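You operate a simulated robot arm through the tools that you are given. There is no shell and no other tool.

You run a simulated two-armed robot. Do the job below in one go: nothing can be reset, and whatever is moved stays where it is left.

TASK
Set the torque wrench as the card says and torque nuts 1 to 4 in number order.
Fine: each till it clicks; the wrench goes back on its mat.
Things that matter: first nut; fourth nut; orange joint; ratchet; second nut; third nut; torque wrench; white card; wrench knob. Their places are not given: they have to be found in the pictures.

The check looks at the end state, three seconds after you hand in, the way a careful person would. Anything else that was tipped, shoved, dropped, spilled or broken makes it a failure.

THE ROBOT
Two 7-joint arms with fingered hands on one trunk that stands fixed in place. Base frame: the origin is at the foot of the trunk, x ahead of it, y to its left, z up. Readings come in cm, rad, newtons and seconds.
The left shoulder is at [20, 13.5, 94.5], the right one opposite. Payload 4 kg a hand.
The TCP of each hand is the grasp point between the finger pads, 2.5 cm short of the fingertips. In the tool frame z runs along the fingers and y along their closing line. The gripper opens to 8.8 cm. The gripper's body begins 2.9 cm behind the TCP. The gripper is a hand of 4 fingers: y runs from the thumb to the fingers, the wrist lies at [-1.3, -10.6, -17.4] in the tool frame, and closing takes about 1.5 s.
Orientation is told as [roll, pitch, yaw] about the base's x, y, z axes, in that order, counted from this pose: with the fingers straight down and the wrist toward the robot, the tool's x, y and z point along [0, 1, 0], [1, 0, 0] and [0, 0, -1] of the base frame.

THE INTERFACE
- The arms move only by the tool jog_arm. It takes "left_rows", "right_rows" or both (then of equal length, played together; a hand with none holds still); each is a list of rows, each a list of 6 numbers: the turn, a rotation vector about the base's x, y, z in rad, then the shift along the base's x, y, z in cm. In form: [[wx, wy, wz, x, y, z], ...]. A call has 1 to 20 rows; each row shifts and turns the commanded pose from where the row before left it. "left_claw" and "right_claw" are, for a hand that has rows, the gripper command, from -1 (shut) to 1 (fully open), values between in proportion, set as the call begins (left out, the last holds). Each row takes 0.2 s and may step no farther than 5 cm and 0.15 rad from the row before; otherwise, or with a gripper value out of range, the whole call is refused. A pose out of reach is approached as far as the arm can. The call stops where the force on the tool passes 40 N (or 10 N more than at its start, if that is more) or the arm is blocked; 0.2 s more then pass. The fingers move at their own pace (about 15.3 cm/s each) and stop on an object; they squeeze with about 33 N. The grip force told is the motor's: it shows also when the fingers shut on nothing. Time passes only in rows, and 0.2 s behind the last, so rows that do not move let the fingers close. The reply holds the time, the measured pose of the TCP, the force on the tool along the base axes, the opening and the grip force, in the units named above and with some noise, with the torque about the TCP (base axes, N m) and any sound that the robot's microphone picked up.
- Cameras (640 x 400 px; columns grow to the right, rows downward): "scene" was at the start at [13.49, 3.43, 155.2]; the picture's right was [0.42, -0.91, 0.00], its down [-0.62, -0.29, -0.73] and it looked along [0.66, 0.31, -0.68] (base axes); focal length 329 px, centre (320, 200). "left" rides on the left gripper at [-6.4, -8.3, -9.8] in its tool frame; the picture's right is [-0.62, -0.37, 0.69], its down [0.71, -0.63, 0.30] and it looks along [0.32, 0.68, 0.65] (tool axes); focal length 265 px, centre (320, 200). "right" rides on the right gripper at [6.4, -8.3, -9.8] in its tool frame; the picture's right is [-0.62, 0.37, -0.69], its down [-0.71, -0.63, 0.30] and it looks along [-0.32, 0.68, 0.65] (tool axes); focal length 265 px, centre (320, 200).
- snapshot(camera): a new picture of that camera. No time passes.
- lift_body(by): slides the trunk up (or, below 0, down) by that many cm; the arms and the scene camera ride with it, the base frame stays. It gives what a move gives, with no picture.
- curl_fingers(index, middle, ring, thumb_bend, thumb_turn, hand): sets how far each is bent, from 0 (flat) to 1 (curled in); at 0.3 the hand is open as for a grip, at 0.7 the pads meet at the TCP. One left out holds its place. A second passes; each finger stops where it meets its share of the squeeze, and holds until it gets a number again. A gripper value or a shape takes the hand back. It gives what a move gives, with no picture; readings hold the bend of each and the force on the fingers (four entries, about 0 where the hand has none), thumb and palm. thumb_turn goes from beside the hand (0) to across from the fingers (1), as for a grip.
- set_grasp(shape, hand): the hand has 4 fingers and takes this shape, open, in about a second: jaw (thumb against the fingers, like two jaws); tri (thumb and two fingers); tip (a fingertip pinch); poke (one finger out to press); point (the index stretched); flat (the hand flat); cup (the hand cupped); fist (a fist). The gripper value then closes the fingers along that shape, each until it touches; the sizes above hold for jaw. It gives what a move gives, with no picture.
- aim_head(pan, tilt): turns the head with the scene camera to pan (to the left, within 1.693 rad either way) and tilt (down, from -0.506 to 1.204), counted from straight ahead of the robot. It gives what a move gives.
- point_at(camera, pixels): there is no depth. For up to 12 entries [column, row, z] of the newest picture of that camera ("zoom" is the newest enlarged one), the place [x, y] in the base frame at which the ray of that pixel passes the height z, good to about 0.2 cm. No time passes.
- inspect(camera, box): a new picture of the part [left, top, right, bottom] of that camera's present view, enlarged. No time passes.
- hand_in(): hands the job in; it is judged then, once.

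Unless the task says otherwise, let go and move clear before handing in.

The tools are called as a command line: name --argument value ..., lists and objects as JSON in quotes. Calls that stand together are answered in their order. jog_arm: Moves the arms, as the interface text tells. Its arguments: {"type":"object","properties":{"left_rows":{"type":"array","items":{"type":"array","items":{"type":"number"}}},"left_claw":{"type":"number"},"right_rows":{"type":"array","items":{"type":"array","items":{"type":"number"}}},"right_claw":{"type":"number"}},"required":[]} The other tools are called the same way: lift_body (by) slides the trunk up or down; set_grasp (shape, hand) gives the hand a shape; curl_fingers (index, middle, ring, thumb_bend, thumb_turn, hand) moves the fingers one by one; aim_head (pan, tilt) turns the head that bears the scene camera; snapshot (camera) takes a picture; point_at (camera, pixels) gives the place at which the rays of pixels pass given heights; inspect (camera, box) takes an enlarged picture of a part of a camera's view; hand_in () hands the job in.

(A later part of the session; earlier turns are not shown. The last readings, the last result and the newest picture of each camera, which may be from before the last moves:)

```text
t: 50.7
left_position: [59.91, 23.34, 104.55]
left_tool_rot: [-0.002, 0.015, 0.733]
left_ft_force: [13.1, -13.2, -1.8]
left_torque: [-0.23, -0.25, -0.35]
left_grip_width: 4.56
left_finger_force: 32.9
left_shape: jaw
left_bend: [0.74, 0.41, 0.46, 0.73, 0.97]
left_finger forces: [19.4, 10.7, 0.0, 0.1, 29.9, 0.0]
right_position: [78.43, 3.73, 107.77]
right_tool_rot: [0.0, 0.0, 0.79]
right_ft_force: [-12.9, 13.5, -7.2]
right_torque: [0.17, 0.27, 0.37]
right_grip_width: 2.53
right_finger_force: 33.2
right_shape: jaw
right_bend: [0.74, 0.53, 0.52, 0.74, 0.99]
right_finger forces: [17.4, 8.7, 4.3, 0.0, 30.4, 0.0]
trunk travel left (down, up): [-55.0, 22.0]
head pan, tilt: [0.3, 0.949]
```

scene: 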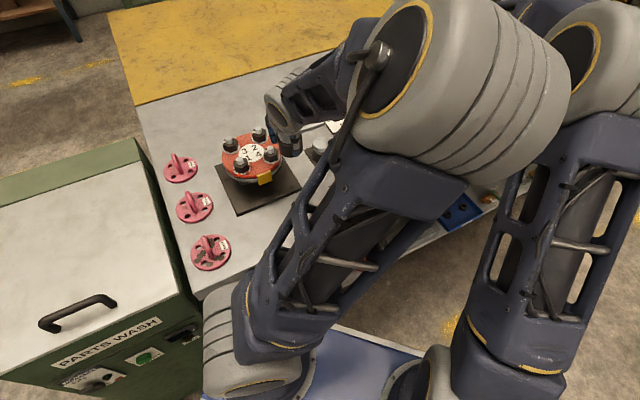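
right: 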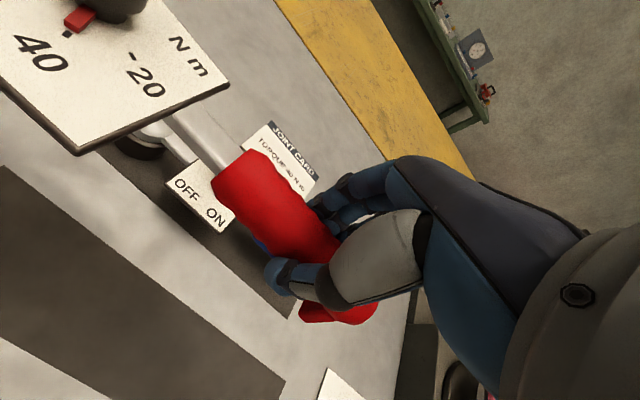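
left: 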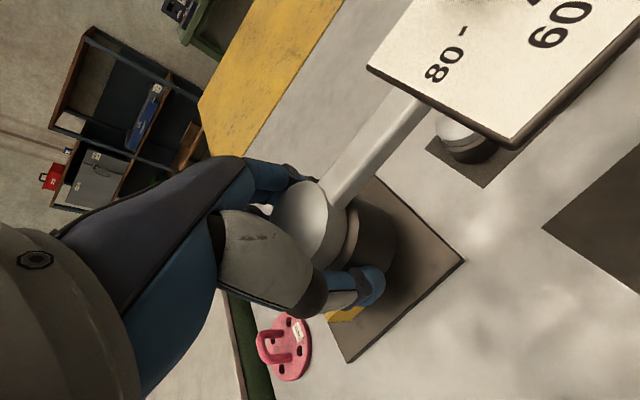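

jog_arm --left_rows '[[0, -0.005, 0.02, 0.25, -0.25, 0.2], [0, -0.005, 0.02, 0.25, -0.25, 0.2], [0, -0.005, 0.015, 0.2, -0.2, 0.2], [0, 0, 0, 0, 0, 0]]'

snapshot --camera "left"

snapshot --camera "right"

```text
t: 51.7
left_position: [60.45, 23.02, 105.73]
left_tool_rot: [-0.051, 0.017, 0.802]
left_ft_force: [10.4, -12.4, -3.3]
left_torque: [-0.08, -0.16, -0.46]
left_grip_width: 4.53
left_finger_force: 33.5
left_shape: jaw
left_bend: [0.74, 0.4, 0.46, 0.73, 1.0]
left_finger forces: [18.4, 12.9, 0.0, 0.1, 31.5, 0.1]
right_position: [78.59, 3.02, 106.98]
right_tool_rot: [0.012, 0.007, 0.778]
right_ft_force: [-10.6, 12.5, -6.6]
right_torque: [0.24, 0.32, 0.32]
right_grip_width: 2.53
right_finger_force: 32.5
right_shape: jaw
right_bend: [0.74, 0.53, 0.52, 0.74, 0.99]
right_finger forces: [18.4, 8.5, 3.9, 0.1, 30.4, 0.0]
trunk travel left (down, up): [-55.0, 22.0]
head pan, tilt: [0.3, 0.949]
```

```text
taken
```

left: 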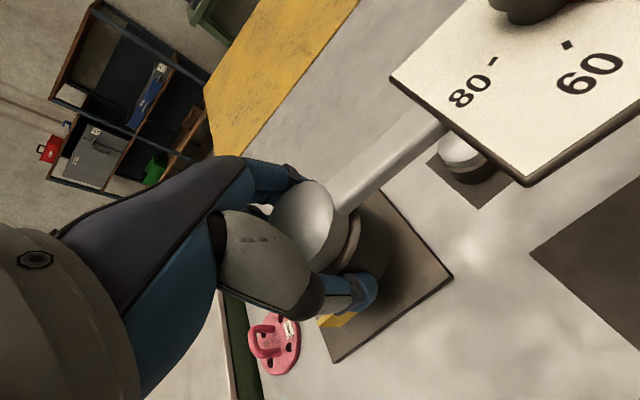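

```text
taken
```

right: 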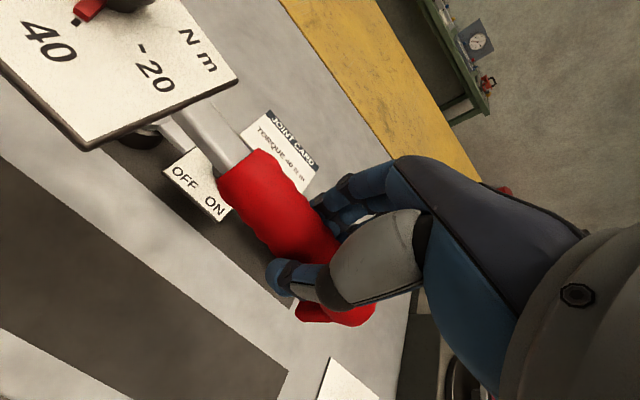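

The wrench has slipped a little in the left grip, and the right hand moved without a command, which suggests the arms' elbows may touch. I'll look at the scene.

snapshot --camera "scene"

inspect --camera "left" --box '[220, 120, 440, 320]'

jog_arm --left_rows '[[0, 0, 0, 0, 0, 0], [0, 0, 0, 0, 0, 0]]'

```text
taken
```

scene: 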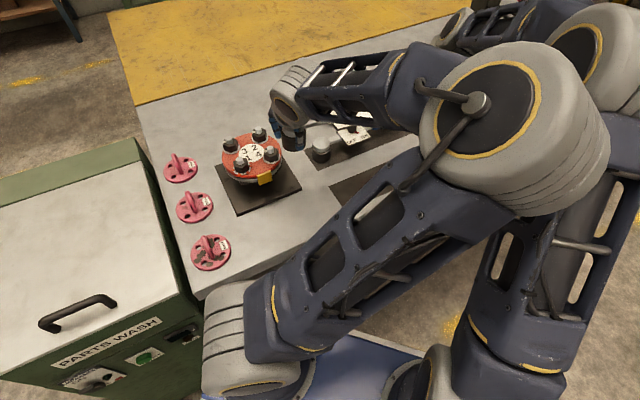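

```text
2.00 times, centred on (330, 220) of left
```

zoom: 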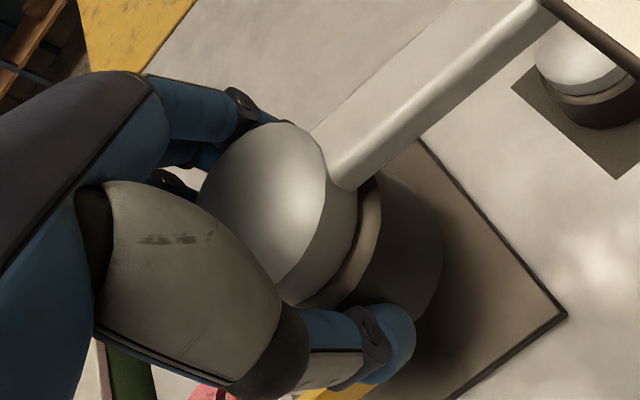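

```text
t: 52.3
left_position: [60.48, 22.75, 105.56]
left_tool_rot: [-0.05, 0.016, 0.797]
left_ft_force: [10.1, -11.6, -2.4]
left_torque: [-0.06, -0.15, -0.4]
left_grip_width: 4.55
left_finger_force: 33.2
left_shape: jaw
left_bend: [0.74, 0.4, 0.46, 0.73, 1.0]
left_finger forces: [18.4, 12.8, 0.1, 0.0, 31.4, 0.0]
right_position: [78.6, 2.85, 106.93]
right_tool_rot: [0.011, 0.009, 0.776]
right_ft_force: [-8.9, 10.7, -6.2]
right_torque: [0.21, 0.28, 0.28]
right_grip_width: 2.53
right_finger_force: 33.3
right_shape: jaw
right_bend: [0.74, 0.53, 0.52, 0.74, 0.99]
right_finger forces: [18.4, 8.4, 3.9, 0.0, 30.4, 0.0]
trunk travel left (down, up): [-55.0, 22.0]
head pan, tilt: [0.3, 0.949]
```

The left elbow has swung inward against the right arm. I'll relieve the tension by moving the right hand slightly toward the left along the bar.

jog_arm --right_rows '[[0, 0, 0, -0.2, 0.2, 0], [0, 0, 0, -0.2, 0.2, 0], [0, 0, 0, -0.2, 0.2, 0], [0, 0, 0, 0, 0, 0]]'

```text
t: 53.3
left_position: [60.63, 22.63, 105.7]
left_tool_rot: [-0.049, 0.014, 0.793]
left_ft_force: [-8.2, 10.1, -5.3]
left_torque: [0.26, 0.21, 0.2]
left_grip_width: 4.51
left_finger_force: 33.0
left_shape: jaw
left_bend: [0.74, 0.4, 0.45, 0.73, 1.0]
left_finger forces: [19.2, 12.3, 5.8, 0.0, 32.0, 0.1]
right_position: [78.09, 3.38, 106.45]
right_tool_rot: [0.015, 0.015, 0.774]
right_ft_force: [8.1, -10.1, -5.5]
right_torque: [-0.18, -0.01, -0.07]
right_grip_width: 2.53
right_finger_force: 33.2
right_shape: jaw
right_bend: [0.74, 0.53, 0.52, 0.74, 1.0]
right_finger forces: [19.3, 9.3, 4.2, 0.1, 33.1, 0.1]
trunk travel left (down, up): [-55.0, 22.0]
head pan, tilt: [0.3, 0.949]
```

Tension reversed to a mild compression, so neutral spacing is about 26.4 cm. I'll now retrace the swing back toward nut 1 so the left elbow returns outward, the first part now.

jog_arm --left_rows '[[0, 0, -0.06, -0.375, 0.96, 0], [0, 0, -0.06, -0.375, 0.96, 0], [0, 0, -0.06, -0.375, 0.96, 0], [0, 0, -0.06, -0.375, 0.96, 0], [0, 0, -0.06, -0.375, 0.96, 0], [0, 0, 0, 0, 0, 0]]' --right_rows '[[0, 0, -0.06, -1.36, -0.29, 0], [0, 0, -0.06, -1.63, 0.01, 0], [0, 0, -0.06, -1.68, 0.08, 0], [0, 0, -0.06, -1.74, 0.17, 0], [0, 0, -0.06, -1.78, 0.25, 0], [0, 0, 0, 0, 0, 0]]'

snapshot --camera "scene"

snapshot --camera "left"

```text
t: 54.7
left_position: [58.64, 27.6, 105.23]
left_tool_rot: [-0.011, 0.002, 0.491]
left_ft_force: [-9.6, 20.7, -5.0]
left_torque: [0.29, 0.13, 0.43]
left_grip_width: 4.52
left_finger_force: 32.5
left_shape: jaw
left_bend: [0.29, 0.4, 0.45, 0.73, 1.0]
left_finger forces: [19.2, 12.0, 8.1, 0.1, 31.6, 0.0]
right_position: [69.8, 4.5, 107.82]
right_tool_rot: [-0.001, 0.003, 0.486]
right_ft_force: [9.2, -20.2, -4.4]
right_torque: [-0.39, -0.13, -0.25]
right_grip_width: 2.47
right_finger_force: 32.6
right_shape: jaw
right_bend: [0.74, 0.53, 0.52, 0.74, 1.0]
right_finger forces: [19.4, 8.7, 4.8, 0.0, 33.3, 0.1]
trunk travel left (down, up): [-55.0, 22.0]
head pan, tilt: [0.3, 0.949]
```

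```text
taken
```

scene: 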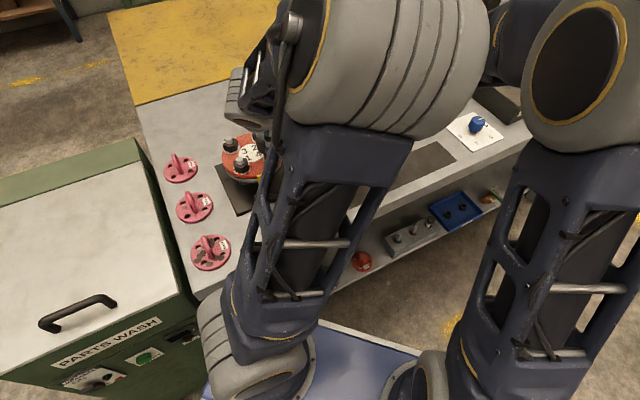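

```text
taken
```

left: 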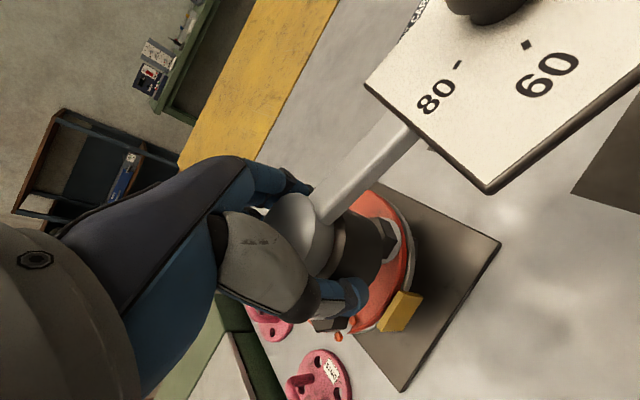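

The elbows are apart again. I'll relax the compression (~22 N) by moving the right hand outward along the bar.

jog_arm --right_rows '[[0, 0, 0, 0.1, -0.2, 0], [0, 0, 0, 0.1, -0.2, 0], [0, 0, 0, 0, 0, 0]]'

```text
t: 55.5
left_position: [58.77, 27.4, 105.3]
left_tool_rot: [-0.012, 0.006, 0.489]
left_ft_force: [-6.3, 14.0, -5.0]
left_torque: [0.22, 0.08, 0.29]
left_grip_width: 4.54
left_finger_force: 33.0
left_shape: jaw
left_bend: [0.29, 0.4, 0.45, 0.73, 1.0]
left_finger forces: [19.1, 11.7, 5.6, 0.1, 31.3, 0.0]
right_position: [69.9, 4.27, 107.82]
right_tool_rot: [-0.002, -0.002, 0.493]
right_ft_force: [6.1, -14.6, -4.4]
right_torque: [-0.3, -0.08, -0.18]
right_grip_width: 2.51
right_finger_force: 33.1
right_shape: jaw
right_bend: [0.74, 0.53, 0.52, 0.74, 1.0]
right_finger forces: [19.4, 8.6, 4.6, 0.0, 32.7, 0.0]
trunk travel left (down, up): [-55.0, 22.0]
head pan, tilt: [0.3, 0.949]
```

jog_arm --right_rows '[[0, 0, 0, 0.12, -0.25, 0], [0, 0, 0, 0.12, -0.25, 0], [0, 0, 0, 0.1, -0.2, 0], [0, 0, 0, 0, 0, 0]]'

snapshot --camera "left"

snapshot --camera "right"

```text
t: 56.5
left_position: [58.76, 27.29, 105.2]
left_tool_rot: [-0.015, 0.006, 0.486]
left_ft_force: [1.9, -0.9, -3.3]
left_torque: [-0.03, -0.06, -0.08]
left_grip_width: 4.51
left_finger_force: 33.0
left_shape: jaw
left_bend: [0.73, 0.4, 0.46, 0.73, 1.0]
left_finger forces: [18.5, 10.9, 1.7, 0.1, 30.5, 0.0]
right_position: [69.96, 3.6, 107.7]
right_tool_rot: [0.001, 0.002, 0.492]
right_ft_force: [0.1, 0.6, -5.8]
right_torque: [-0.01, 0.08, 0.07]
right_grip_width: 2.47
right_finger_force: 32.5
right_shape: jaw
right_bend: [0.74, 0.53, 0.52, 0.74, 1.0]
right_finger forces: [18.9, 8.3, 4.2, 0.0, 31.2, 0.0]
trunk travel left (down, up): [-55.0, 22.0]
head pan, tilt: [0.3, 0.949]
```

```text
taken
```

left: 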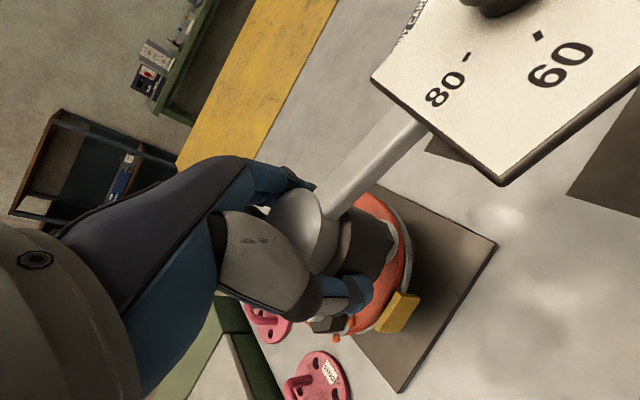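

```text
taken
```

right: 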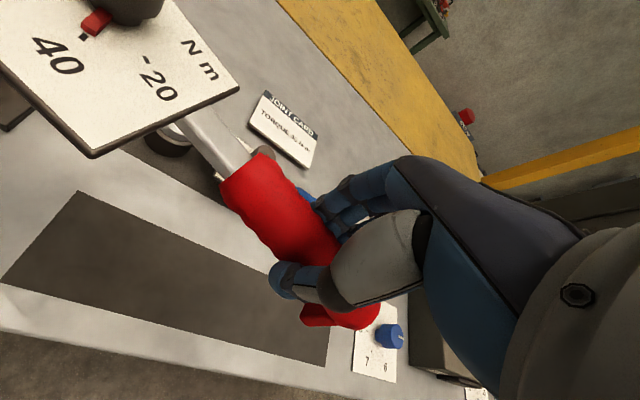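

Balanced again with ~0 N between the hands. I'll move both hands back over nut 1 at this yaw (0.49).

jog_arm --left_rows '[[0.003, 0, 0, -0.7, 1.78, 0], [0.003, 0, 0, -0.7, 1.78, 0], [0.003, 0, 0, -0.7, 1.78, 0], [0.003, 0, 0, -0.7, 1.78, 0], [0, 0, 0, 0, 0, 0]]' --right_rows '[[0, 0, 0, -0.7, 1.78, 0], [0, 0, 0, -0.7, 1.78, 0], [0, 0, 0, -0.7, 1.78, 0], [0, 0, 0, -0.7, 1.78, 0], [0, 0, 0, 0, 0, 0]]'

snapshot --camera "left"

inspect --camera "left" --box '[290, 150, 500, 310]'

snapshot --camera "scene"

```text
t: 57.7
left_position: [56.12, 34.41, 105.13]
left_tool_rot: [-0.002, -0.001, 0.486]
left_ft_force: [2.3, -5.4, -3.0]
left_torque: [-0.09, -0.06, -0.15]
left_grip_width: 4.52
left_finger_force: 32.7
left_shape: jaw
left_bend: [0.73, 0.4, 0.46, 0.73, 1.0]
left_finger forces: [18.3, 10.8, 1.0, 0.1, 30.1, 0.0]
right_position: [67.28, 10.67, 107.72]
right_tool_rot: [0.0, 0.0, 0.489]
right_ft_force: [-3.0, 5.0, -7.0]
right_torque: [0.09, 0.05, 0.17]
right_grip_width: 2.5
right_finger_force: 33.2
right_shape: jaw
right_bend: [0.74, 0.54, 0.52, 0.74, 1.0]
right_finger forces: [18.3, 8.4, 4.3, 0.0, 30.8, 0.1]
trunk travel left (down, up): [-55.0, 22.0]
head pan, tilt: [0.3, 0.949]
```

```text
taken
```

left: 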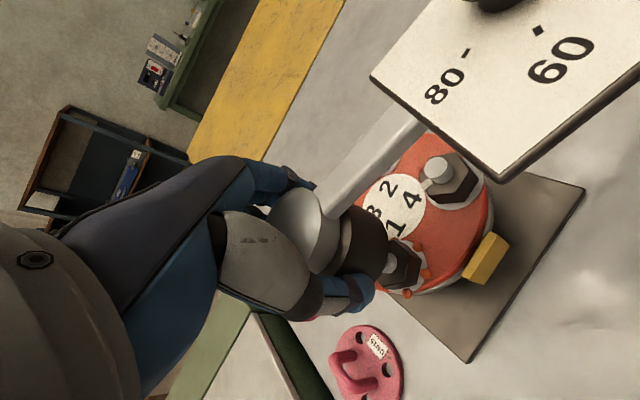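

```text
2.50 times, centred on (395, 230) of left
```

zoom: 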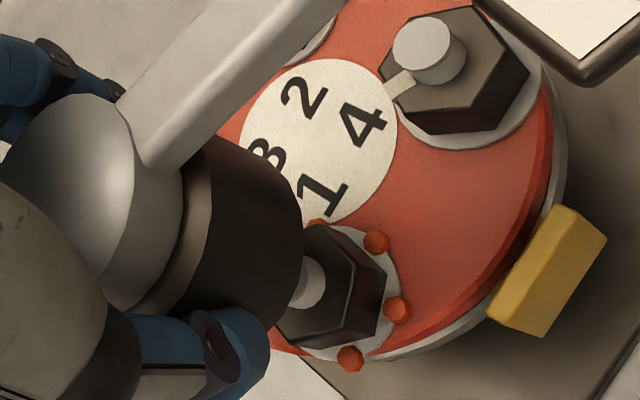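

```text
taken
```

scene: 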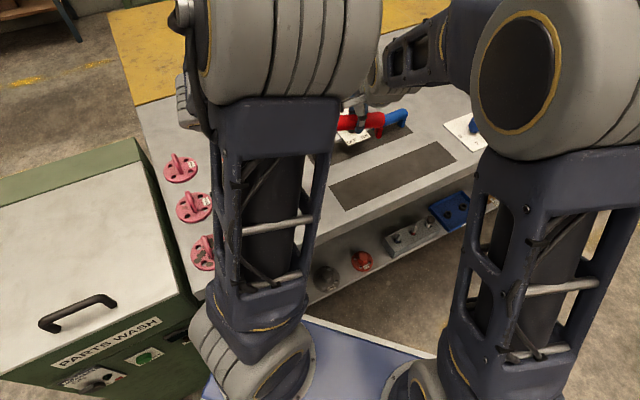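

The TCP is over nut 1's axis within about 0.15 cm. I'll descend to seat again.

jog_arm --left_rows '[[0, 0, 0, 0, 0, -1.2], [0, 0, 0, 0, 0, -1.2], [0, 0, 0, 0, 0, -1.2], [0, 0, 0, 0, 0, -0.6], [0, 0, 0, 0, 0, -0.6], [0, 0, 0, 0, 0, -0.5], [0, 0, 0, 0, 0, -0.5], [0, 0, 0, 0, 0, -0.4], [0, 0, 0, 0, 0, 0]]' --right_rows '[[0, 0, 0, 0, 0, -1.2], [0, 0, 0, 0, 0, -1.2], [0, 0, 0, 0, 0, -1.2], [0, 0, 0, 0, 0, -0.6], [0, 0, 0, 0, 0, -0.6], [0, 0, 0, 0, 0, -0.5], [0, 0, 0, 0, 0, -0.5], [0, 0, 0, 0, 0, -0.4], [0, 0, 0, 0, 0, 0]]'

inspect --camera "left" --box '[290, 150, 500, 310]'

```text
t: 59.7
left_position: [55.91, 34.48, 98.91]
left_tool_rot: [-0.004, 0.001, 0.487]
left_ft_force: [3.9, -6.8, -3.2]
left_torque: [-0.11, -0.11, -0.23]
left_grip_width: 4.52
left_finger_force: 32.2
left_shape: jaw
left_bend: [0.73, 0.4, 0.46, 0.73, 1.0]
left_finger forces: [18.3, 10.9, 0.7, 0.1, 30.1, 0.1]
right_position: [67.32, 10.59, 101.46]
right_tool_rot: [0.0, 0.0, 0.49]
right_ft_force: [-3.0, 7.3, -6.8]
right_torque: [0.11, 0.08, 0.12]
right_grip_width: 2.5
right_finger_force: 33.0
right_shape: jaw
right_bend: [0.74, 0.54, 0.52, 0.74, 1.0]
right_finger forces: [18.4, 8.3, 4.3, 0.0, 30.7, 0.0]
trunk travel left (down, up): [-55.0, 22.0]
head pan, tilt: [0.3, 0.949]
```

```text
2.50 times, centred on (395, 230) of left
```

zoom: 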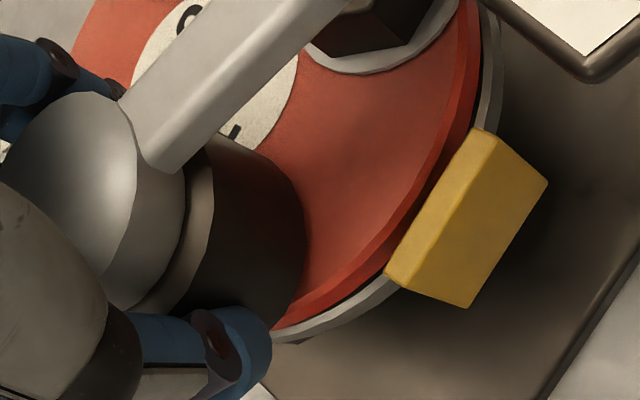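

Slight tension remains; I'll ease it while lowering the last 0.4 cm.

jog_arm --left_rows '[[0, 0, 0, 0, 0, -0.2], [0, 0, 0, 0, 0, -0.2], [0, 0, 0, 0, 0, 0]]' --right_rows '[[0, 0, 0, -0.1, 0.2, -0.2], [0, 0, 0, -0.06, 0.12, -0.2], [0, 0, 0, 0, 0, 0]]'

```text
t: 60.5
left_position: [55.83, 34.47, 98.54]
left_tool_rot: [0.001, -0.001, 0.49]
left_ft_force: [-0.6, 0.1, -1.7]
left_torque: [-0.01, -0.07, -0.09]
left_grip_width: 4.55
left_finger_force: 32.7
left_shape: jaw
left_bend: [0.73, 0.4, 0.46, 0.73, 1.0]
left_finger forces: [18.2, 11.1, 2.1, 0.1, 30.5, 0.1]
right_position: [67.08, 10.9, 101.2]
right_tool_rot: [0.001, -0.001, 0.491]
right_ft_force: [-0.2, 0.5, -6.0]
right_torque: [-0.01, 0.01, 0.12]
right_grip_width: 2.46
right_finger_force: 32.9
right_shape: jaw
right_bend: [0.74, 0.54, 0.52, 0.74, 1.0]
right_finger forces: [18.2, 8.5, 4.5, 0.1, 31.2, 0.0]
trunk travel left (down, up): [-55.0, 22.0]
head pan, tilt: [0.3, 0.949]
```

Balanced. Now turning clockwise 0.12 rad in small steps, reading forces and sound.

jog_arm --left_rows '[[0, 0, -0.03, 0, 0, 0], [0, 0, -0.03, 0, 0, 0], [0, 0, -0.03, 0, 0, 0], [0, 0, -0.03, 0, 0, 0], [0, 0, 0, 0, 0, 0]]' --right_rows '[[0, 0, -0.03, -0.7, -0.32, 0], [0, 0, -0.03, -0.72, -0.31, 0], [0, 0, -0.03, -0.73, -0.28, 0], [0, 0, -0.03, -0.74, -0.26, 0], [0, 0, 0, 0, 0, 0]]'

```text
t: 61.7
left_position: [55.94, 34.49, 98.59]
left_tool_rot: [-0.002, -0.001, 0.367]
left_ft_force: [-1.1, 1.5, -1.6]
left_torque: [0.02, -0.05, -0.02]
left_grip_width: 4.53
left_finger_force: 33.3
left_shape: jaw
left_bend: [0.74, 0.4, 0.46, 0.73, 1.0]
left_finger forces: [18.9, 11.7, 2.6, 0.0, 31.7, 0.0]
right_position: [64.25, 9.73, 101.13]
right_tool_rot: [0.001, 0.0, 0.368]
right_ft_force: [0.1, -1.5, -5.4]
right_torque: [-0.03, 0.01, 0.11]
right_grip_width: 2.48
right_finger_force: 32.9
right_shape: jaw
right_bend: [0.74, 0.53, 0.52, 0.74, 1.0]
right_finger forces: [18.5, 8.6, 4.2, 0.0, 31.3, 0.0]
trunk travel left (down, up): [-55.0, 22.0]
head pan, tilt: [0.3, 0.949]
```

jog_arm --left_rows '[[0, 0, -0.04, 0, 0, 0], [0, 0, -0.04, 0, 0, 0], [0, 0, -0.04, 0, 0, 0], [0, 0, -0.04, 0, 0, 0], [0, 0, -0.04, 0, 0, 0], [0, 0, -0.04, 0, 0, 0], [0, 0, 0, 0, 0, 0]]' --right_rows '[[0, 0, -0.04, -0.99, -0.32, 0], [0, 0, -0.04, -1.01, -0.27, 0], [0, 0, -0.04, -1.02, -0.23, 0], [0, 0, -0.04, -1.02, -0.19, 0], [0, 0, -0.04, -1.03, -0.15, 0], [0, 0, -0.04, -1.04, -0.11, 0], [0, 0, 0, 0, 0, 0]]'

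inspect --camera "left" --box '[270, 130, 500, 310]'

```text
t: 63.3
left_position: [56.04, 34.46, 98.51]
left_tool_rot: [-0.001, -0.001, 0.128]
left_ft_force: [-0.9, 2.0, -1.4]
left_torque: [0.04, -0.06, -0.04]
left_grip_width: 4.54
left_finger_force: 33.0
left_shape: jaw
left_bend: [0.74, 0.4, 0.46, 0.73, 1.0]
left_finger forces: [18.8, 11.8, 2.8, 0.0, 32.0, 0.0]
right_position: [58.06, 8.53, 101.12]
right_tool_rot: [0.002, 0.0, 0.129]
right_ft_force: [0.5, -2.0, -6.0]
right_torque: [-0.08, -0.01, 0.03]
right_grip_width: 2.51
right_finger_force: 33.3
right_shape: jaw
right_bend: [0.74, 0.54, 0.52, 0.74, 1.0]
right_finger forces: [18.6, 8.7, 4.3, 0.0, 31.6, 0.1]
trunk travel left (down, up): [-55.0, 22.0]
head pan, tilt: [0.3, 0.949]
```

```text
2.22 times, centred on (385, 220) of left
```

zoom: 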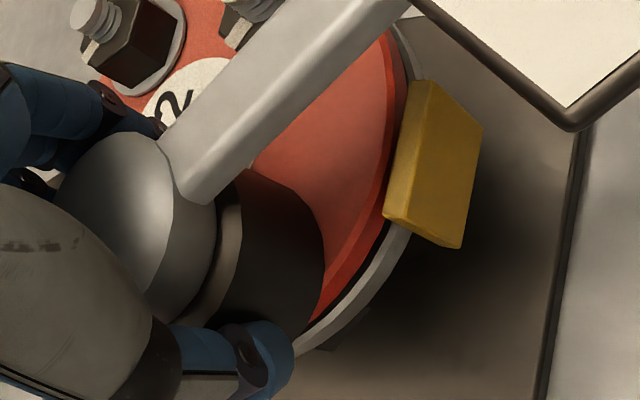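

Still no resistance after another 0.36 rad. I'll lift to see whether nut 1 turned with it.

jog_arm --left_rows '[[0, 0, 0, 0, 0, 0.5], [0, 0, 0, 0, 0, 1], [0, 0, 0, 0, 0, 1], [0, 0, 0, 0, 0, 1.5], [0, 0, 0, 0, 0, 1.5], [0, 0, 0, 0, 0, 1.5], [0, 0, 0, 0, 0, 0]]' --right_rows '[[0, 0, 0, 0, 0, 0.5], [0, 0, 0, 0, 0, 1], [0, 0, 0, 0, 0, 1], [0, 0, 0, 0, 0, 1.5], [0, 0, 0, 0, 0, 1.5], [0, 0, 0, 0, 0, 1.5], [0, 0, 0, 0, 0, 0]]'

snapshot --camera "left"

inspect --camera "left" --box '[350, 210, 450, 320]'

snapshot --camera "scene"

```text
t: 64.9
left_position: [55.98, 34.59, 105.69]
left_tool_rot: [-0.002, 0.0, 0.129]
left_ft_force: [0.0, 5.4, -4.2]
left_torque: [0.08, -0.02, 0.01]
left_grip_width: 4.52
left_finger_force: 32.9
left_shape: jaw
left_bend: [0.74, 0.4, 0.46, 0.73, 1.0]
left_finger forces: [18.8, 11.8, 3.2, 0.1, 31.7, 0.0]
right_position: [58.19, 8.64, 108.08]
right_tool_rot: [0.0, 0.0, 0.132]
right_ft_force: [0.2, -3.6, -6.3]
right_torque: [-0.08, 0.02, 0.02]
right_grip_width: 2.49
right_finger_force: 33.0
right_shape: jaw
right_bend: [0.74, 0.54, 0.52, 0.74, 1.0]
right_finger forces: [18.7, 8.7, 4.4, 0.0, 31.6, 0.1]
trunk travel left (down, up): [-55.0, 22.0]
head pan, tilt: [0.3, 0.949]
```

```text
taken
```

left: 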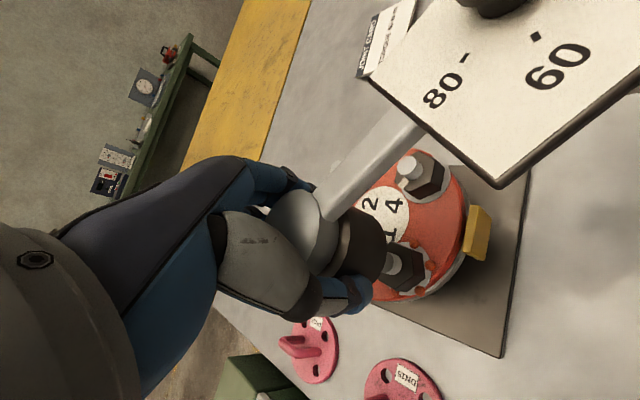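

```text
3.64 times, centred on (400, 265) of left
```

zoom: 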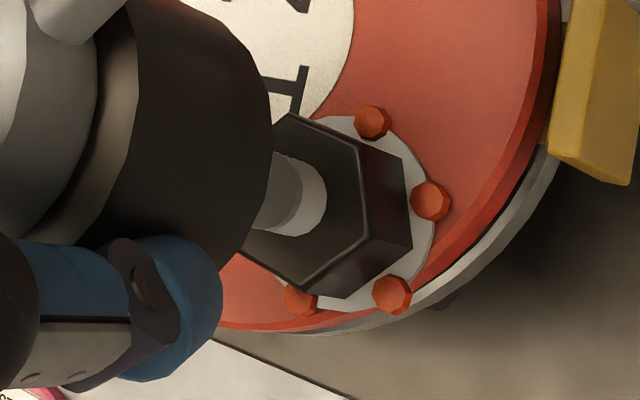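

```text
taken
```

scene: 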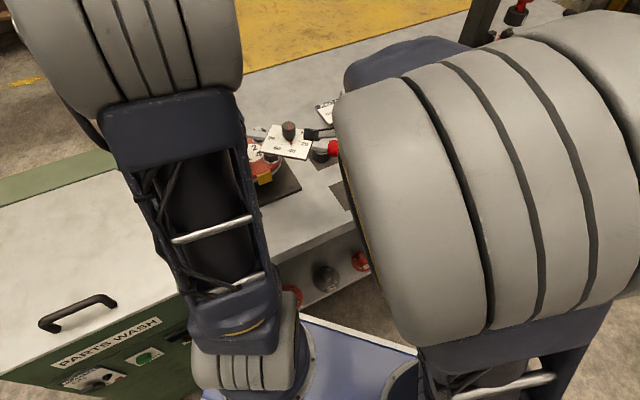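

point_at --camera "zoom" --pixels '[[290, 115, 97.4], [363, 150, 97.4], [361, 236, 97.4], [302, 296, 97.4], [308, 200, 98.4]]'

inspect --camera "left" --box '[380, 140, 460, 210]'

point_at --camera "zoom" --pixels '[[320, 200, 97.4]]'

```text
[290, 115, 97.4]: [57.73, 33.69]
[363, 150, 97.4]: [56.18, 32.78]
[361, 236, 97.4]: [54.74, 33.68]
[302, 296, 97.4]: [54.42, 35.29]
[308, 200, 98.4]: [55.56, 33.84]
```

```text
5.71 times, centred on (420, 175) of left
```

zoom: 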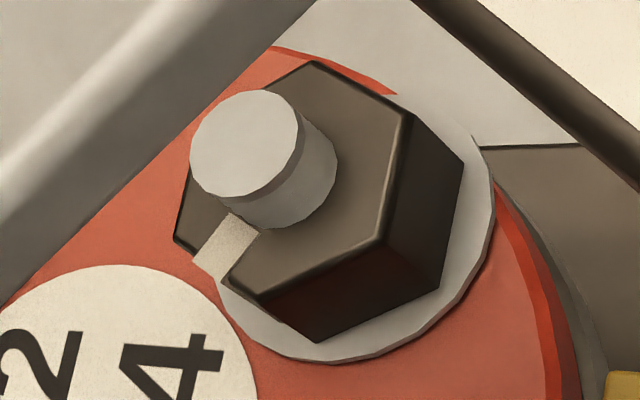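

```text
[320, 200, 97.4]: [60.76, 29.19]
```

inspect --camera "left" --box '[380, 140, 460, 210]'

point_at --camera "zoom" --pixels '[[312, 62, 97.4], [405, 115, 97.4], [382, 240, 97.4], [262, 295, 97.4], [175, 240, 97.4], [215, 250, 97.6], [245, 225, 97.6]]'

```text
5.71 times, centred on (420, 175) of left
```

zoom: 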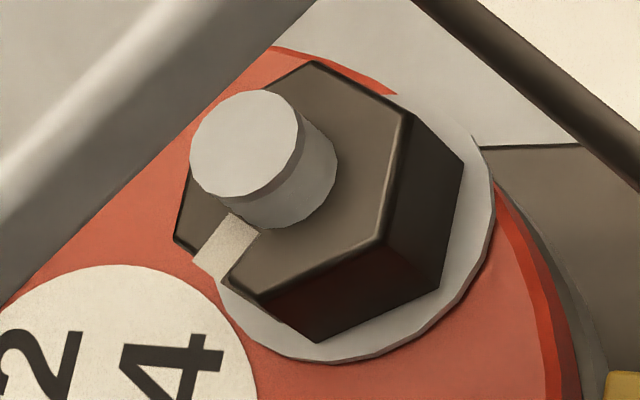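

```text
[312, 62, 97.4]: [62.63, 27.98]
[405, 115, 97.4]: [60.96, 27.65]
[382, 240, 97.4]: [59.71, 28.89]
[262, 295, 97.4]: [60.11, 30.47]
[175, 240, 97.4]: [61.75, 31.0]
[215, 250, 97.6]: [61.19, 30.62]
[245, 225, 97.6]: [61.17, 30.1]
```

Nut 1's hex corners now read 33° (mod 60) versus 15.6° for untouched nut 4, so nut 1 has turned about 42° clockwise in total: it turns but isn't tight yet. I'll swing back in place above nut 1 (lifted) for another stroke.

jog_arm --left_rows '[[0, 0, 0.0571, 0, 0, 0], [0, 0, 0.0571, 0, 0, 0], [0, 0, 0.0571, 0, 0, 0], [0, 0, 0.0571, 0, 0, 0], [0, 0, 0.0571, 0, 0, 0], [0, 0, 0.0571, 0, 0, 0], [0, 0, 0, 0, 0, 0]]' --right_rows '[[0, 0, 0.0571, 1.5, 0.11, 0], [0, 0, 0.0571, 1.47, 0.26, 0], [0, 0, 0.0571, 1.45, 0.34, 0], [0, 0, 0.0571, 1.43, 0.41, 0], [0, 0, 0.0571, 1.4, 0.5, 0], [0, 0, 0.0571, 1.37, 0.58, 0], [0, 0, 0, 0, 0, 0]]'

snapshot --camera "scene"

inspect --camera "left" --box '[350, 210, 450, 320]'

```text
t: 66.5
left_position: [55.88, 34.59, 105.69]
left_tool_rot: [-0.002, 0.0, 0.473]
left_ft_force: [-0.3, 1.9, -4.5]
left_torque: [0.0, 0.0, -0.03]
left_grip_width: 4.53
left_finger_force: 32.5
left_shape: jaw
left_bend: [0.73, 0.4, 0.46, 0.73, 1.0]
left_finger forces: [19.1, 11.5, 2.5, 0.0, 31.4, 0.1]
right_position: [66.83, 10.79, 108.18]
right_tool_rot: [0.0, 0.001, 0.475]
right_ft_force: [0.8, -1.8, -4.8]
right_torque: [-0.06, -0.04, 0.07]
right_grip_width: 2.49
right_finger_force: 33.1
right_shape: jaw
right_bend: [0.74, 0.53, 0.52, 0.74, 1.0]
right_finger forces: [18.1, 8.7, 4.7, 0.0, 31.8, 0.0]
trunk travel left (down, up): [-55.0, 22.0]
head pan, tilt: [0.3, 0.949]
```

```text
taken
```

scene: 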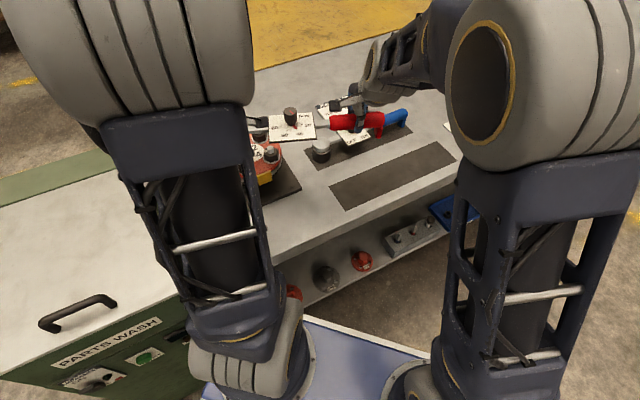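

```text
3.64 times, centred on (400, 265) of left
```

zoom: 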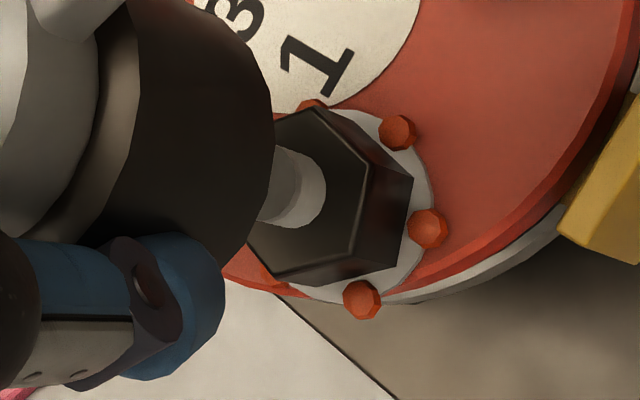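

point_at --camera "zoom" --pixels '[[318, 107, 97.4], [369, 172, 97.4], [350, 256, 97.4], [275, 275, 97.4]]'

jog_arm --left_rows '[[0, 0, 0.0571, 0, 0, 0], [0, 0, 0.0571, 0, 0, 0], [0, 0, 0.0571, 0, 0, 0], [0, 0, 0.0571, 0, 0, 0], [0, 0, 0.0571, 0, 0, 0], [0, 0, 0, 0, 0, 0]]' --right_rows '[[0, 0, 0.0571, 1.34, 0.66, 0], [0, 0, 0.0571, 1.3, 0.74, 0], [0, 0, 0.0571, 1.26, 0.8, 0], [0, 0, 0.0571, 1.2, 0.88, 0], [0, 0, 0.0571, 1.16, 0.94, 0], [0, 0, 0, 0, 0, 0]]'

snapshot --camera "left"

inspect --camera "left" --box '[350, 210, 450, 320]'

```text
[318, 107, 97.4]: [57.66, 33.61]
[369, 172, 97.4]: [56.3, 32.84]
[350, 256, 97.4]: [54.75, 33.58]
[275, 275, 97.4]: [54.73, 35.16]
```

```text
t: 67.9
left_position: [55.93, 34.53, 105.71]
left_tool_rot: [-0.001, 0.0, 0.758]
left_ft_force: [-1.6, 1.8, -3.2]
left_torque: [0.03, -0.01, -0.03]
left_grip_width: 4.53
left_finger_force: 33.1
left_shape: jaw
left_bend: [0.74, 0.4, 0.46, 0.73, 1.0]
left_finger forces: [18.9, 11.6, 2.8, 0.0, 31.7, 0.1]
right_position: [73.04, 14.75, 108.2]
right_tool_rot: [0.0, 0.001, 0.76]
right_ft_force: [1.8, -2.2, -5.5]
right_torque: [-0.05, -0.02, 0.05]
right_grip_width: 2.5
right_finger_force: 33.0
right_shape: jaw
right_bend: [0.74, 0.53, 0.52, 0.74, 1.0]
right_finger forces: [18.5, 8.8, 4.5, 0.1, 31.7, 0.0]
trunk travel left (down, up): [-55.0, 22.0]
head pan, tilt: [0.3, 0.949]
```

```text
taken
```

left: 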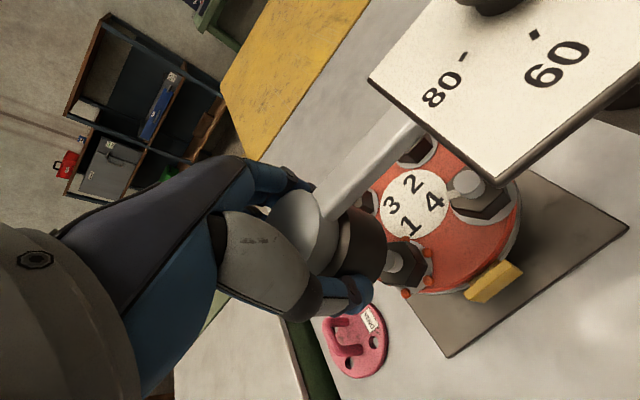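

```text
3.64 times, centred on (400, 265) of left
```

zoom: 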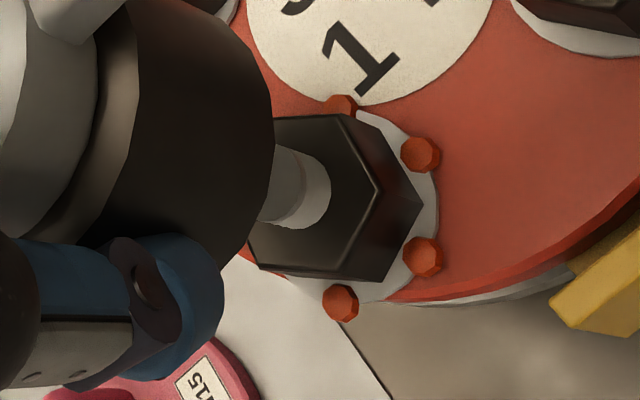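

Nut 1 re-measured at 32° mod 60, centre (56.1,34.4). Descending again at yaw 0.76.

jog_arm --left_rows '[[0, 0, 0, 0, 0, -1.2], [0, 0, 0, 0, 0, -1.2], [0, 0, 0, 0, 0, -1.2], [0, 0, 0, 0, 0, -1.0], [0, 0, 0, 0, 0, -0.6], [0, 0, 0, 0, 0, -0.6], [0, 0, 0, 0, 0, -0.5], [0, 0, 0, 0, 0, -0.5], [0, 0, 0, 0, 0, -0.4], [0, 0, 0, 0, 0, 0]]' --right_rows '[[0, 0, 0, 0, 0, -1.2], [0, 0, 0, 0, 0, -1.2], [0, 0, 0, 0, 0, -1.2], [0, 0, 0, 0, 0, -1.0], [0, 0, 0, 0, 0, -0.6], [0, 0, 0, 0, 0, -0.6], [0, 0, 0, 0, 0, -0.5], [0, 0, 0, 0, 0, -0.5], [0, 0, 0, 0, 0, -0.4], [0, 0, 0, 0, 0, 0]]'

inspect --camera "left" --box '[300, 170, 460, 310]'

```text
t: 70.1
left_position: [55.92, 34.53, 98.56]
left_tool_rot: [-0.001, -0.003, 0.756]
left_ft_force: [-3.4, -2.7, 13.2]
left_torque: [0.07, -0.05, -0.06]
left_grip_width: 4.5
left_finger_force: 32.9
left_shape: jaw
left_bend: [0.74, 0.4, 0.46, 0.73, 1.0]
left_finger forces: [18.0, 11.1, 2.0, 0.1, 34.2, 0.0]
right_position: [72.96, 14.6, 101.01]
right_tool_rot: [-0.001, 0.0, 0.758]
right_ft_force: [0.3, -0.2, -3.7]
right_torque: [-0.01, -0.03, 0.08]
right_grip_width: 2.47
right_finger_force: 33.1
right_shape: jaw
right_bend: [0.74, 0.53, 0.52, 0.74, 1.0]
right_finger forces: [18.7, 8.9, 4.2, 0.0, 31.5, 0.0]
trunk travel left (down, up): [-55.0, 22.0]
head pan, tilt: [0.3, 0.949]
```

```text
2.86 times, centred on (380, 240) of left
```

zoom: 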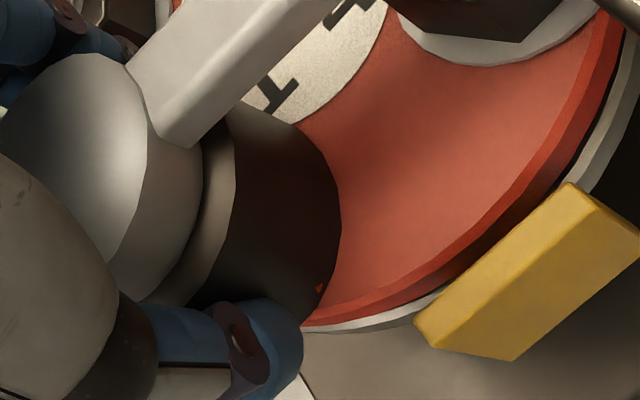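

Seated (13 N contact). I'll lift 0.1 cm and turn clockwise 0.3 rad.

jog_arm --left_rows '[[0, 0, -0.05, 0, 0, 0.1], [0, 0, -0.05, 0, 0, 0], [0, 0, -0.05, 0, 0, 0], [0, 0, -0.05, 0, 0, 0], [0, 0, -0.05, 0, 0, 0], [0, 0, -0.05, 0, 0, 0], [0, 0, 0, 0, 0, 0]]' --right_rows '[[0, 0, -0.05, -1.07, -0.75, 0.1], [0, 0, -0.05, -1.06, -0.77, 0], [0, 0, -0.05, -1.09, -0.72, 0], [0, 0, -0.05, -1.13, -0.67, 0], [0, 0, -0.05, -1.16, -0.6, 0], [0, 0, -0.05, -1.18, -0.55, 0], [0, 0, 0, 0, 0, 0]]'

snapshot --camera "left"

```text
t: 71.7
left_position: [55.94, 34.69, 98.43]
left_tool_rot: [-0.001, -0.001, 0.456]
left_ft_force: [2.3, 3.6, 9.5]
left_torque: [0.14, -0.14, -0.01]
left_grip_width: 4.51
left_finger_force: 33.3
left_shape: jaw
left_bend: [0.74, 0.4, 0.46, 0.73, 1.0]
left_finger forces: [20.5, 12.7, 3.2, 0.1, 31.3, 0.0]
right_position: [66.29, 10.69, 100.98]
right_tool_rot: [-0.001, 0.001, 0.457]
right_ft_force: [1.4, -2.1, -3.7]
right_torque: [-0.05, -0.04, 0.03]
right_grip_width: 2.48
right_finger_force: 32.6
right_shape: jaw
right_bend: [0.74, 0.53, 0.52, 0.74, 1.0]
right_finger forces: [18.7, 9.0, 4.3, 0.0, 31.6, 0.1]
trunk travel left (down, up): [-55.0, 22.0]
head pan, tilt: [0.3, 0.949]
```

```text
taken
```

left: 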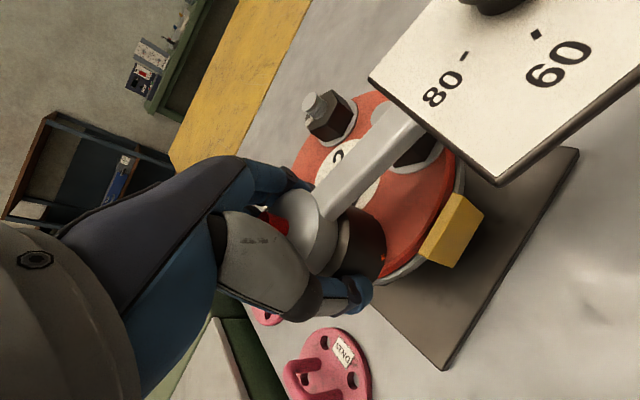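

jog_arm --left_rows '[[0, 0, 0, 0, 0, 0.8], [0, 0, 0, 0, 0, 1.2], [0, 0, 0, 0, 0, 1.3], [0, 0, 0, 0, 0, 1.3], [0, 0, 0, 0, 0, 1.3], [0, 0, 0, 0, 0, 1.3], [0, 0, 0, 0, 0, 0]]' --right_rows '[[0, 0, 0, 0, 0, 0.8], [0, 0, 0, 0, 0, 1.2], [0, 0, 0, 0, 0, 1.3], [0, 0, 0, 0, 0, 1.3], [0, 0, 0, 0, 0, 1.3], [0, 0, 0, 0, 0, 1.3], [0, 0, 0, 0, 0, 0]]'

snapshot --camera "left"

inspect --camera "left" --box '[350, 210, 450, 320]'

```text
t: 73.3
left_position: [55.91, 34.61, 105.12]
left_tool_rot: [-0.002, 0.0, 0.456]
left_ft_force: [-1.6, 3.5, -4.0]
left_torque: [0.05, -0.01, 0.03]
left_grip_width: 4.53
left_finger_force: 33.0
left_shape: jaw
left_bend: [0.74, 0.4, 0.46, 0.73, 1.0]
left_finger forces: [19.3, 11.3, 3.1, 0.0, 32.0, 0.0]
left hand out of reach, approached as far as the arm can: row 5
right_position: [66.23, 10.76, 108.3]
right_tool_rot: [0.0, 0.0, 0.457]
right_ft_force: [1.7, -3.4, -5.6]
right_torque: [-0.08, -0.06, 0.0]
right_grip_width: 2.5
right_finger_force: 32.8
right_shape: jaw
right_bend: [0.74, 0.54, 0.52, 0.74, 1.0]
right_finger forces: [18.5, 8.8, 4.4, 0.0, 31.7, 0.2]
trunk travel left (down, up): [-55.0, 22.0]
head pan, tilt: [0.3, 0.949]
```

```text
taken
```

left: 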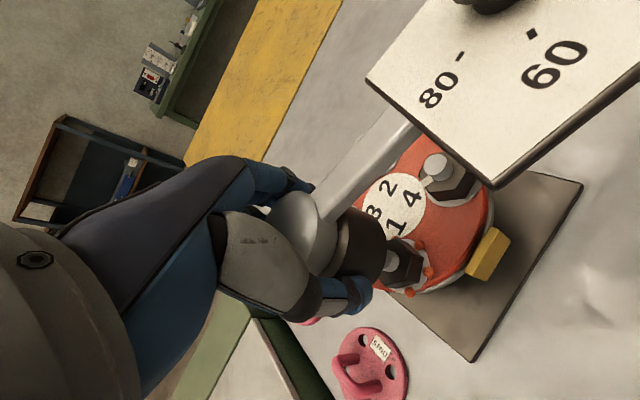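

```text
3.64 times, centred on (400, 265) of left
```

zoom: 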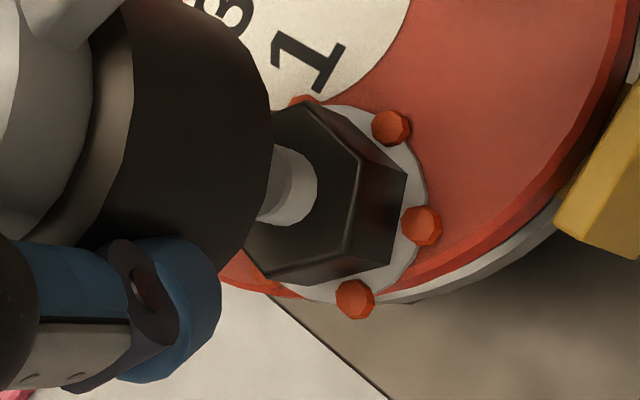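

Nut 1 hasn't moved since the first stroke, when it followed the wrench about 42°. That first time, the socket yaw (0.785) happened to match the hex, so engagement seems to need hex alignment (mod 60°). First I'll lower both hands 1.5 cm because the left hand was at its reach limit.

jog_arm --left_rows '[[0, 0, 0, 0, 0, -0.5], [0, 0, 0, 0, 0, -0.5], [0, 0, 0, 0, 0, -0.5], [0, 0, 0, 0, 0, 0]]' --right_rows '[[0, 0, 0, 0, 0, -0.5], [0, 0, 0, 0, 0, -0.5], [0, 0, 0, 0, 0, -0.5], [0, 0, 0, 0, 0, 0]]'

snapshot --camera "scene"

```text
t: 74.3
left_position: [55.9, 34.57, 103.5]
left_tool_rot: [-0.001, -0.001, 0.459]
left_ft_force: [-0.4, 0.8, -4.4]
left_torque: [-0.01, 0.0, 0.01]
left_grip_width: 4.51
left_finger_force: 33.2
left_shape: jaw
left_bend: [0.74, 0.4, 0.46, 0.73, 1.0]
left_finger forces: [19.7, 11.1, 2.6, 0.1, 31.7, 0.1]
right_position: [66.36, 10.72, 106.85]
right_tool_rot: [0.001, 0.0, 0.459]
right_ft_force: [0.6, -1.3, -6.1]
right_torque: [-0.06, 0.0, 0.05]
right_grip_width: 2.48
right_finger_force: 33.0
right_shape: jaw
right_bend: [0.74, 0.53, 0.52, 0.74, 1.0]
right_finger forces: [18.2, 8.9, 4.6, 0.1, 31.8, 0.1]
trunk travel left (down, up): [-55.0, 22.0]
head pan, tilt: [0.3, 0.949]
```

```text
taken
```

scene: 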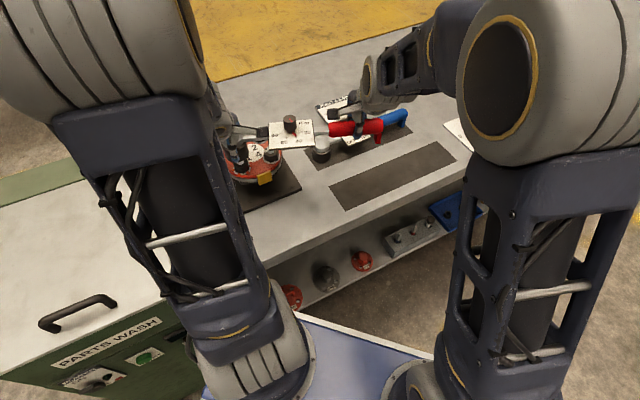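

I'll level the hands and swing back toward yaw ≈1.08 (hex-aligned for nut 1's present angle), half way first.

jog_arm --left_rows '[[0, 0, 0.0567, 0, 0, 0.07], [0, 0, 0.0567, 0, 0, 0.07], [0, 0, 0.0567, 0, 0, 0.07], [0, 0, 0.0567, 0, 0, 0.07], [0, 0, 0.0567, 0, 0, 0.07], [0, 0, 0.0567, 0, 0, 0.05], [0, 0, 0, 0, 0, 0]]' --right_rows '[[0, 0, 0.0567, 1.33, 0.62, -0.07], [0, 0, 0.0567, 1.3, 0.71, -0.07], [0, 0, 0.0567, 1.26, 0.78, -0.07], [0, 0, 0.0567, 1.21, 0.85, -0.07], [0, 0, 0.0567, 1.16, 0.91, -0.07], [0, 0, 0.0567, 1.1, 0.98, -0.05], [0, 0, 0, 0, 0, 0]]'

snapshot --camera "scene"

```text
t: 75.9
left_position: [55.73, 34.52, 103.85]
left_tool_rot: [-0.002, 0.0, 0.798]
left_ft_force: [-3.2, 2.4, -4.8]
left_torque: [0.04, 0.05, 0.0]
left_grip_width: 4.51
left_finger_force: 32.4
left_shape: jaw
left_bend: [0.74, 0.4, 0.46, 0.73, 1.0]
left_finger forces: [19.6, 11.1, 3.0, 0.0, 31.8, 0.0]
right_position: [73.73, 15.54, 106.44]
right_tool_rot: [-0.001, 0.002, 0.799]
right_ft_force: [2.3, -3.3, -6.2]
right_torque: [-0.07, -0.02, 0.04]
right_grip_width: 2.5
right_finger_force: 32.7
right_shape: jaw
right_bend: [0.74, 0.53, 0.52, 0.74, 1.0]
right_finger forces: [18.5, 9.0, 4.5, 0.0, 31.9, 0.0]
trunk travel left (down, up): [-55.0, 22.0]
head pan, tilt: [0.3, 0.949]
```

```text
taken
```

scene: 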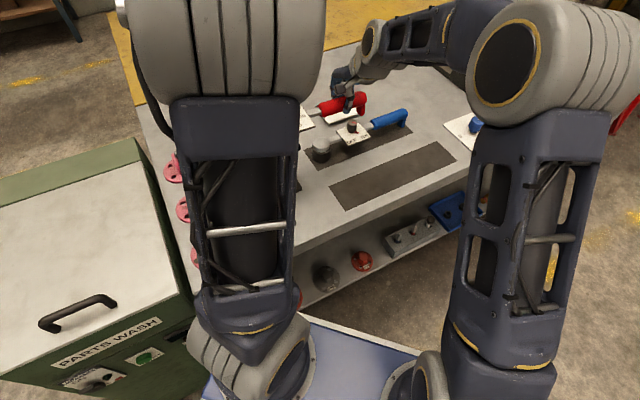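

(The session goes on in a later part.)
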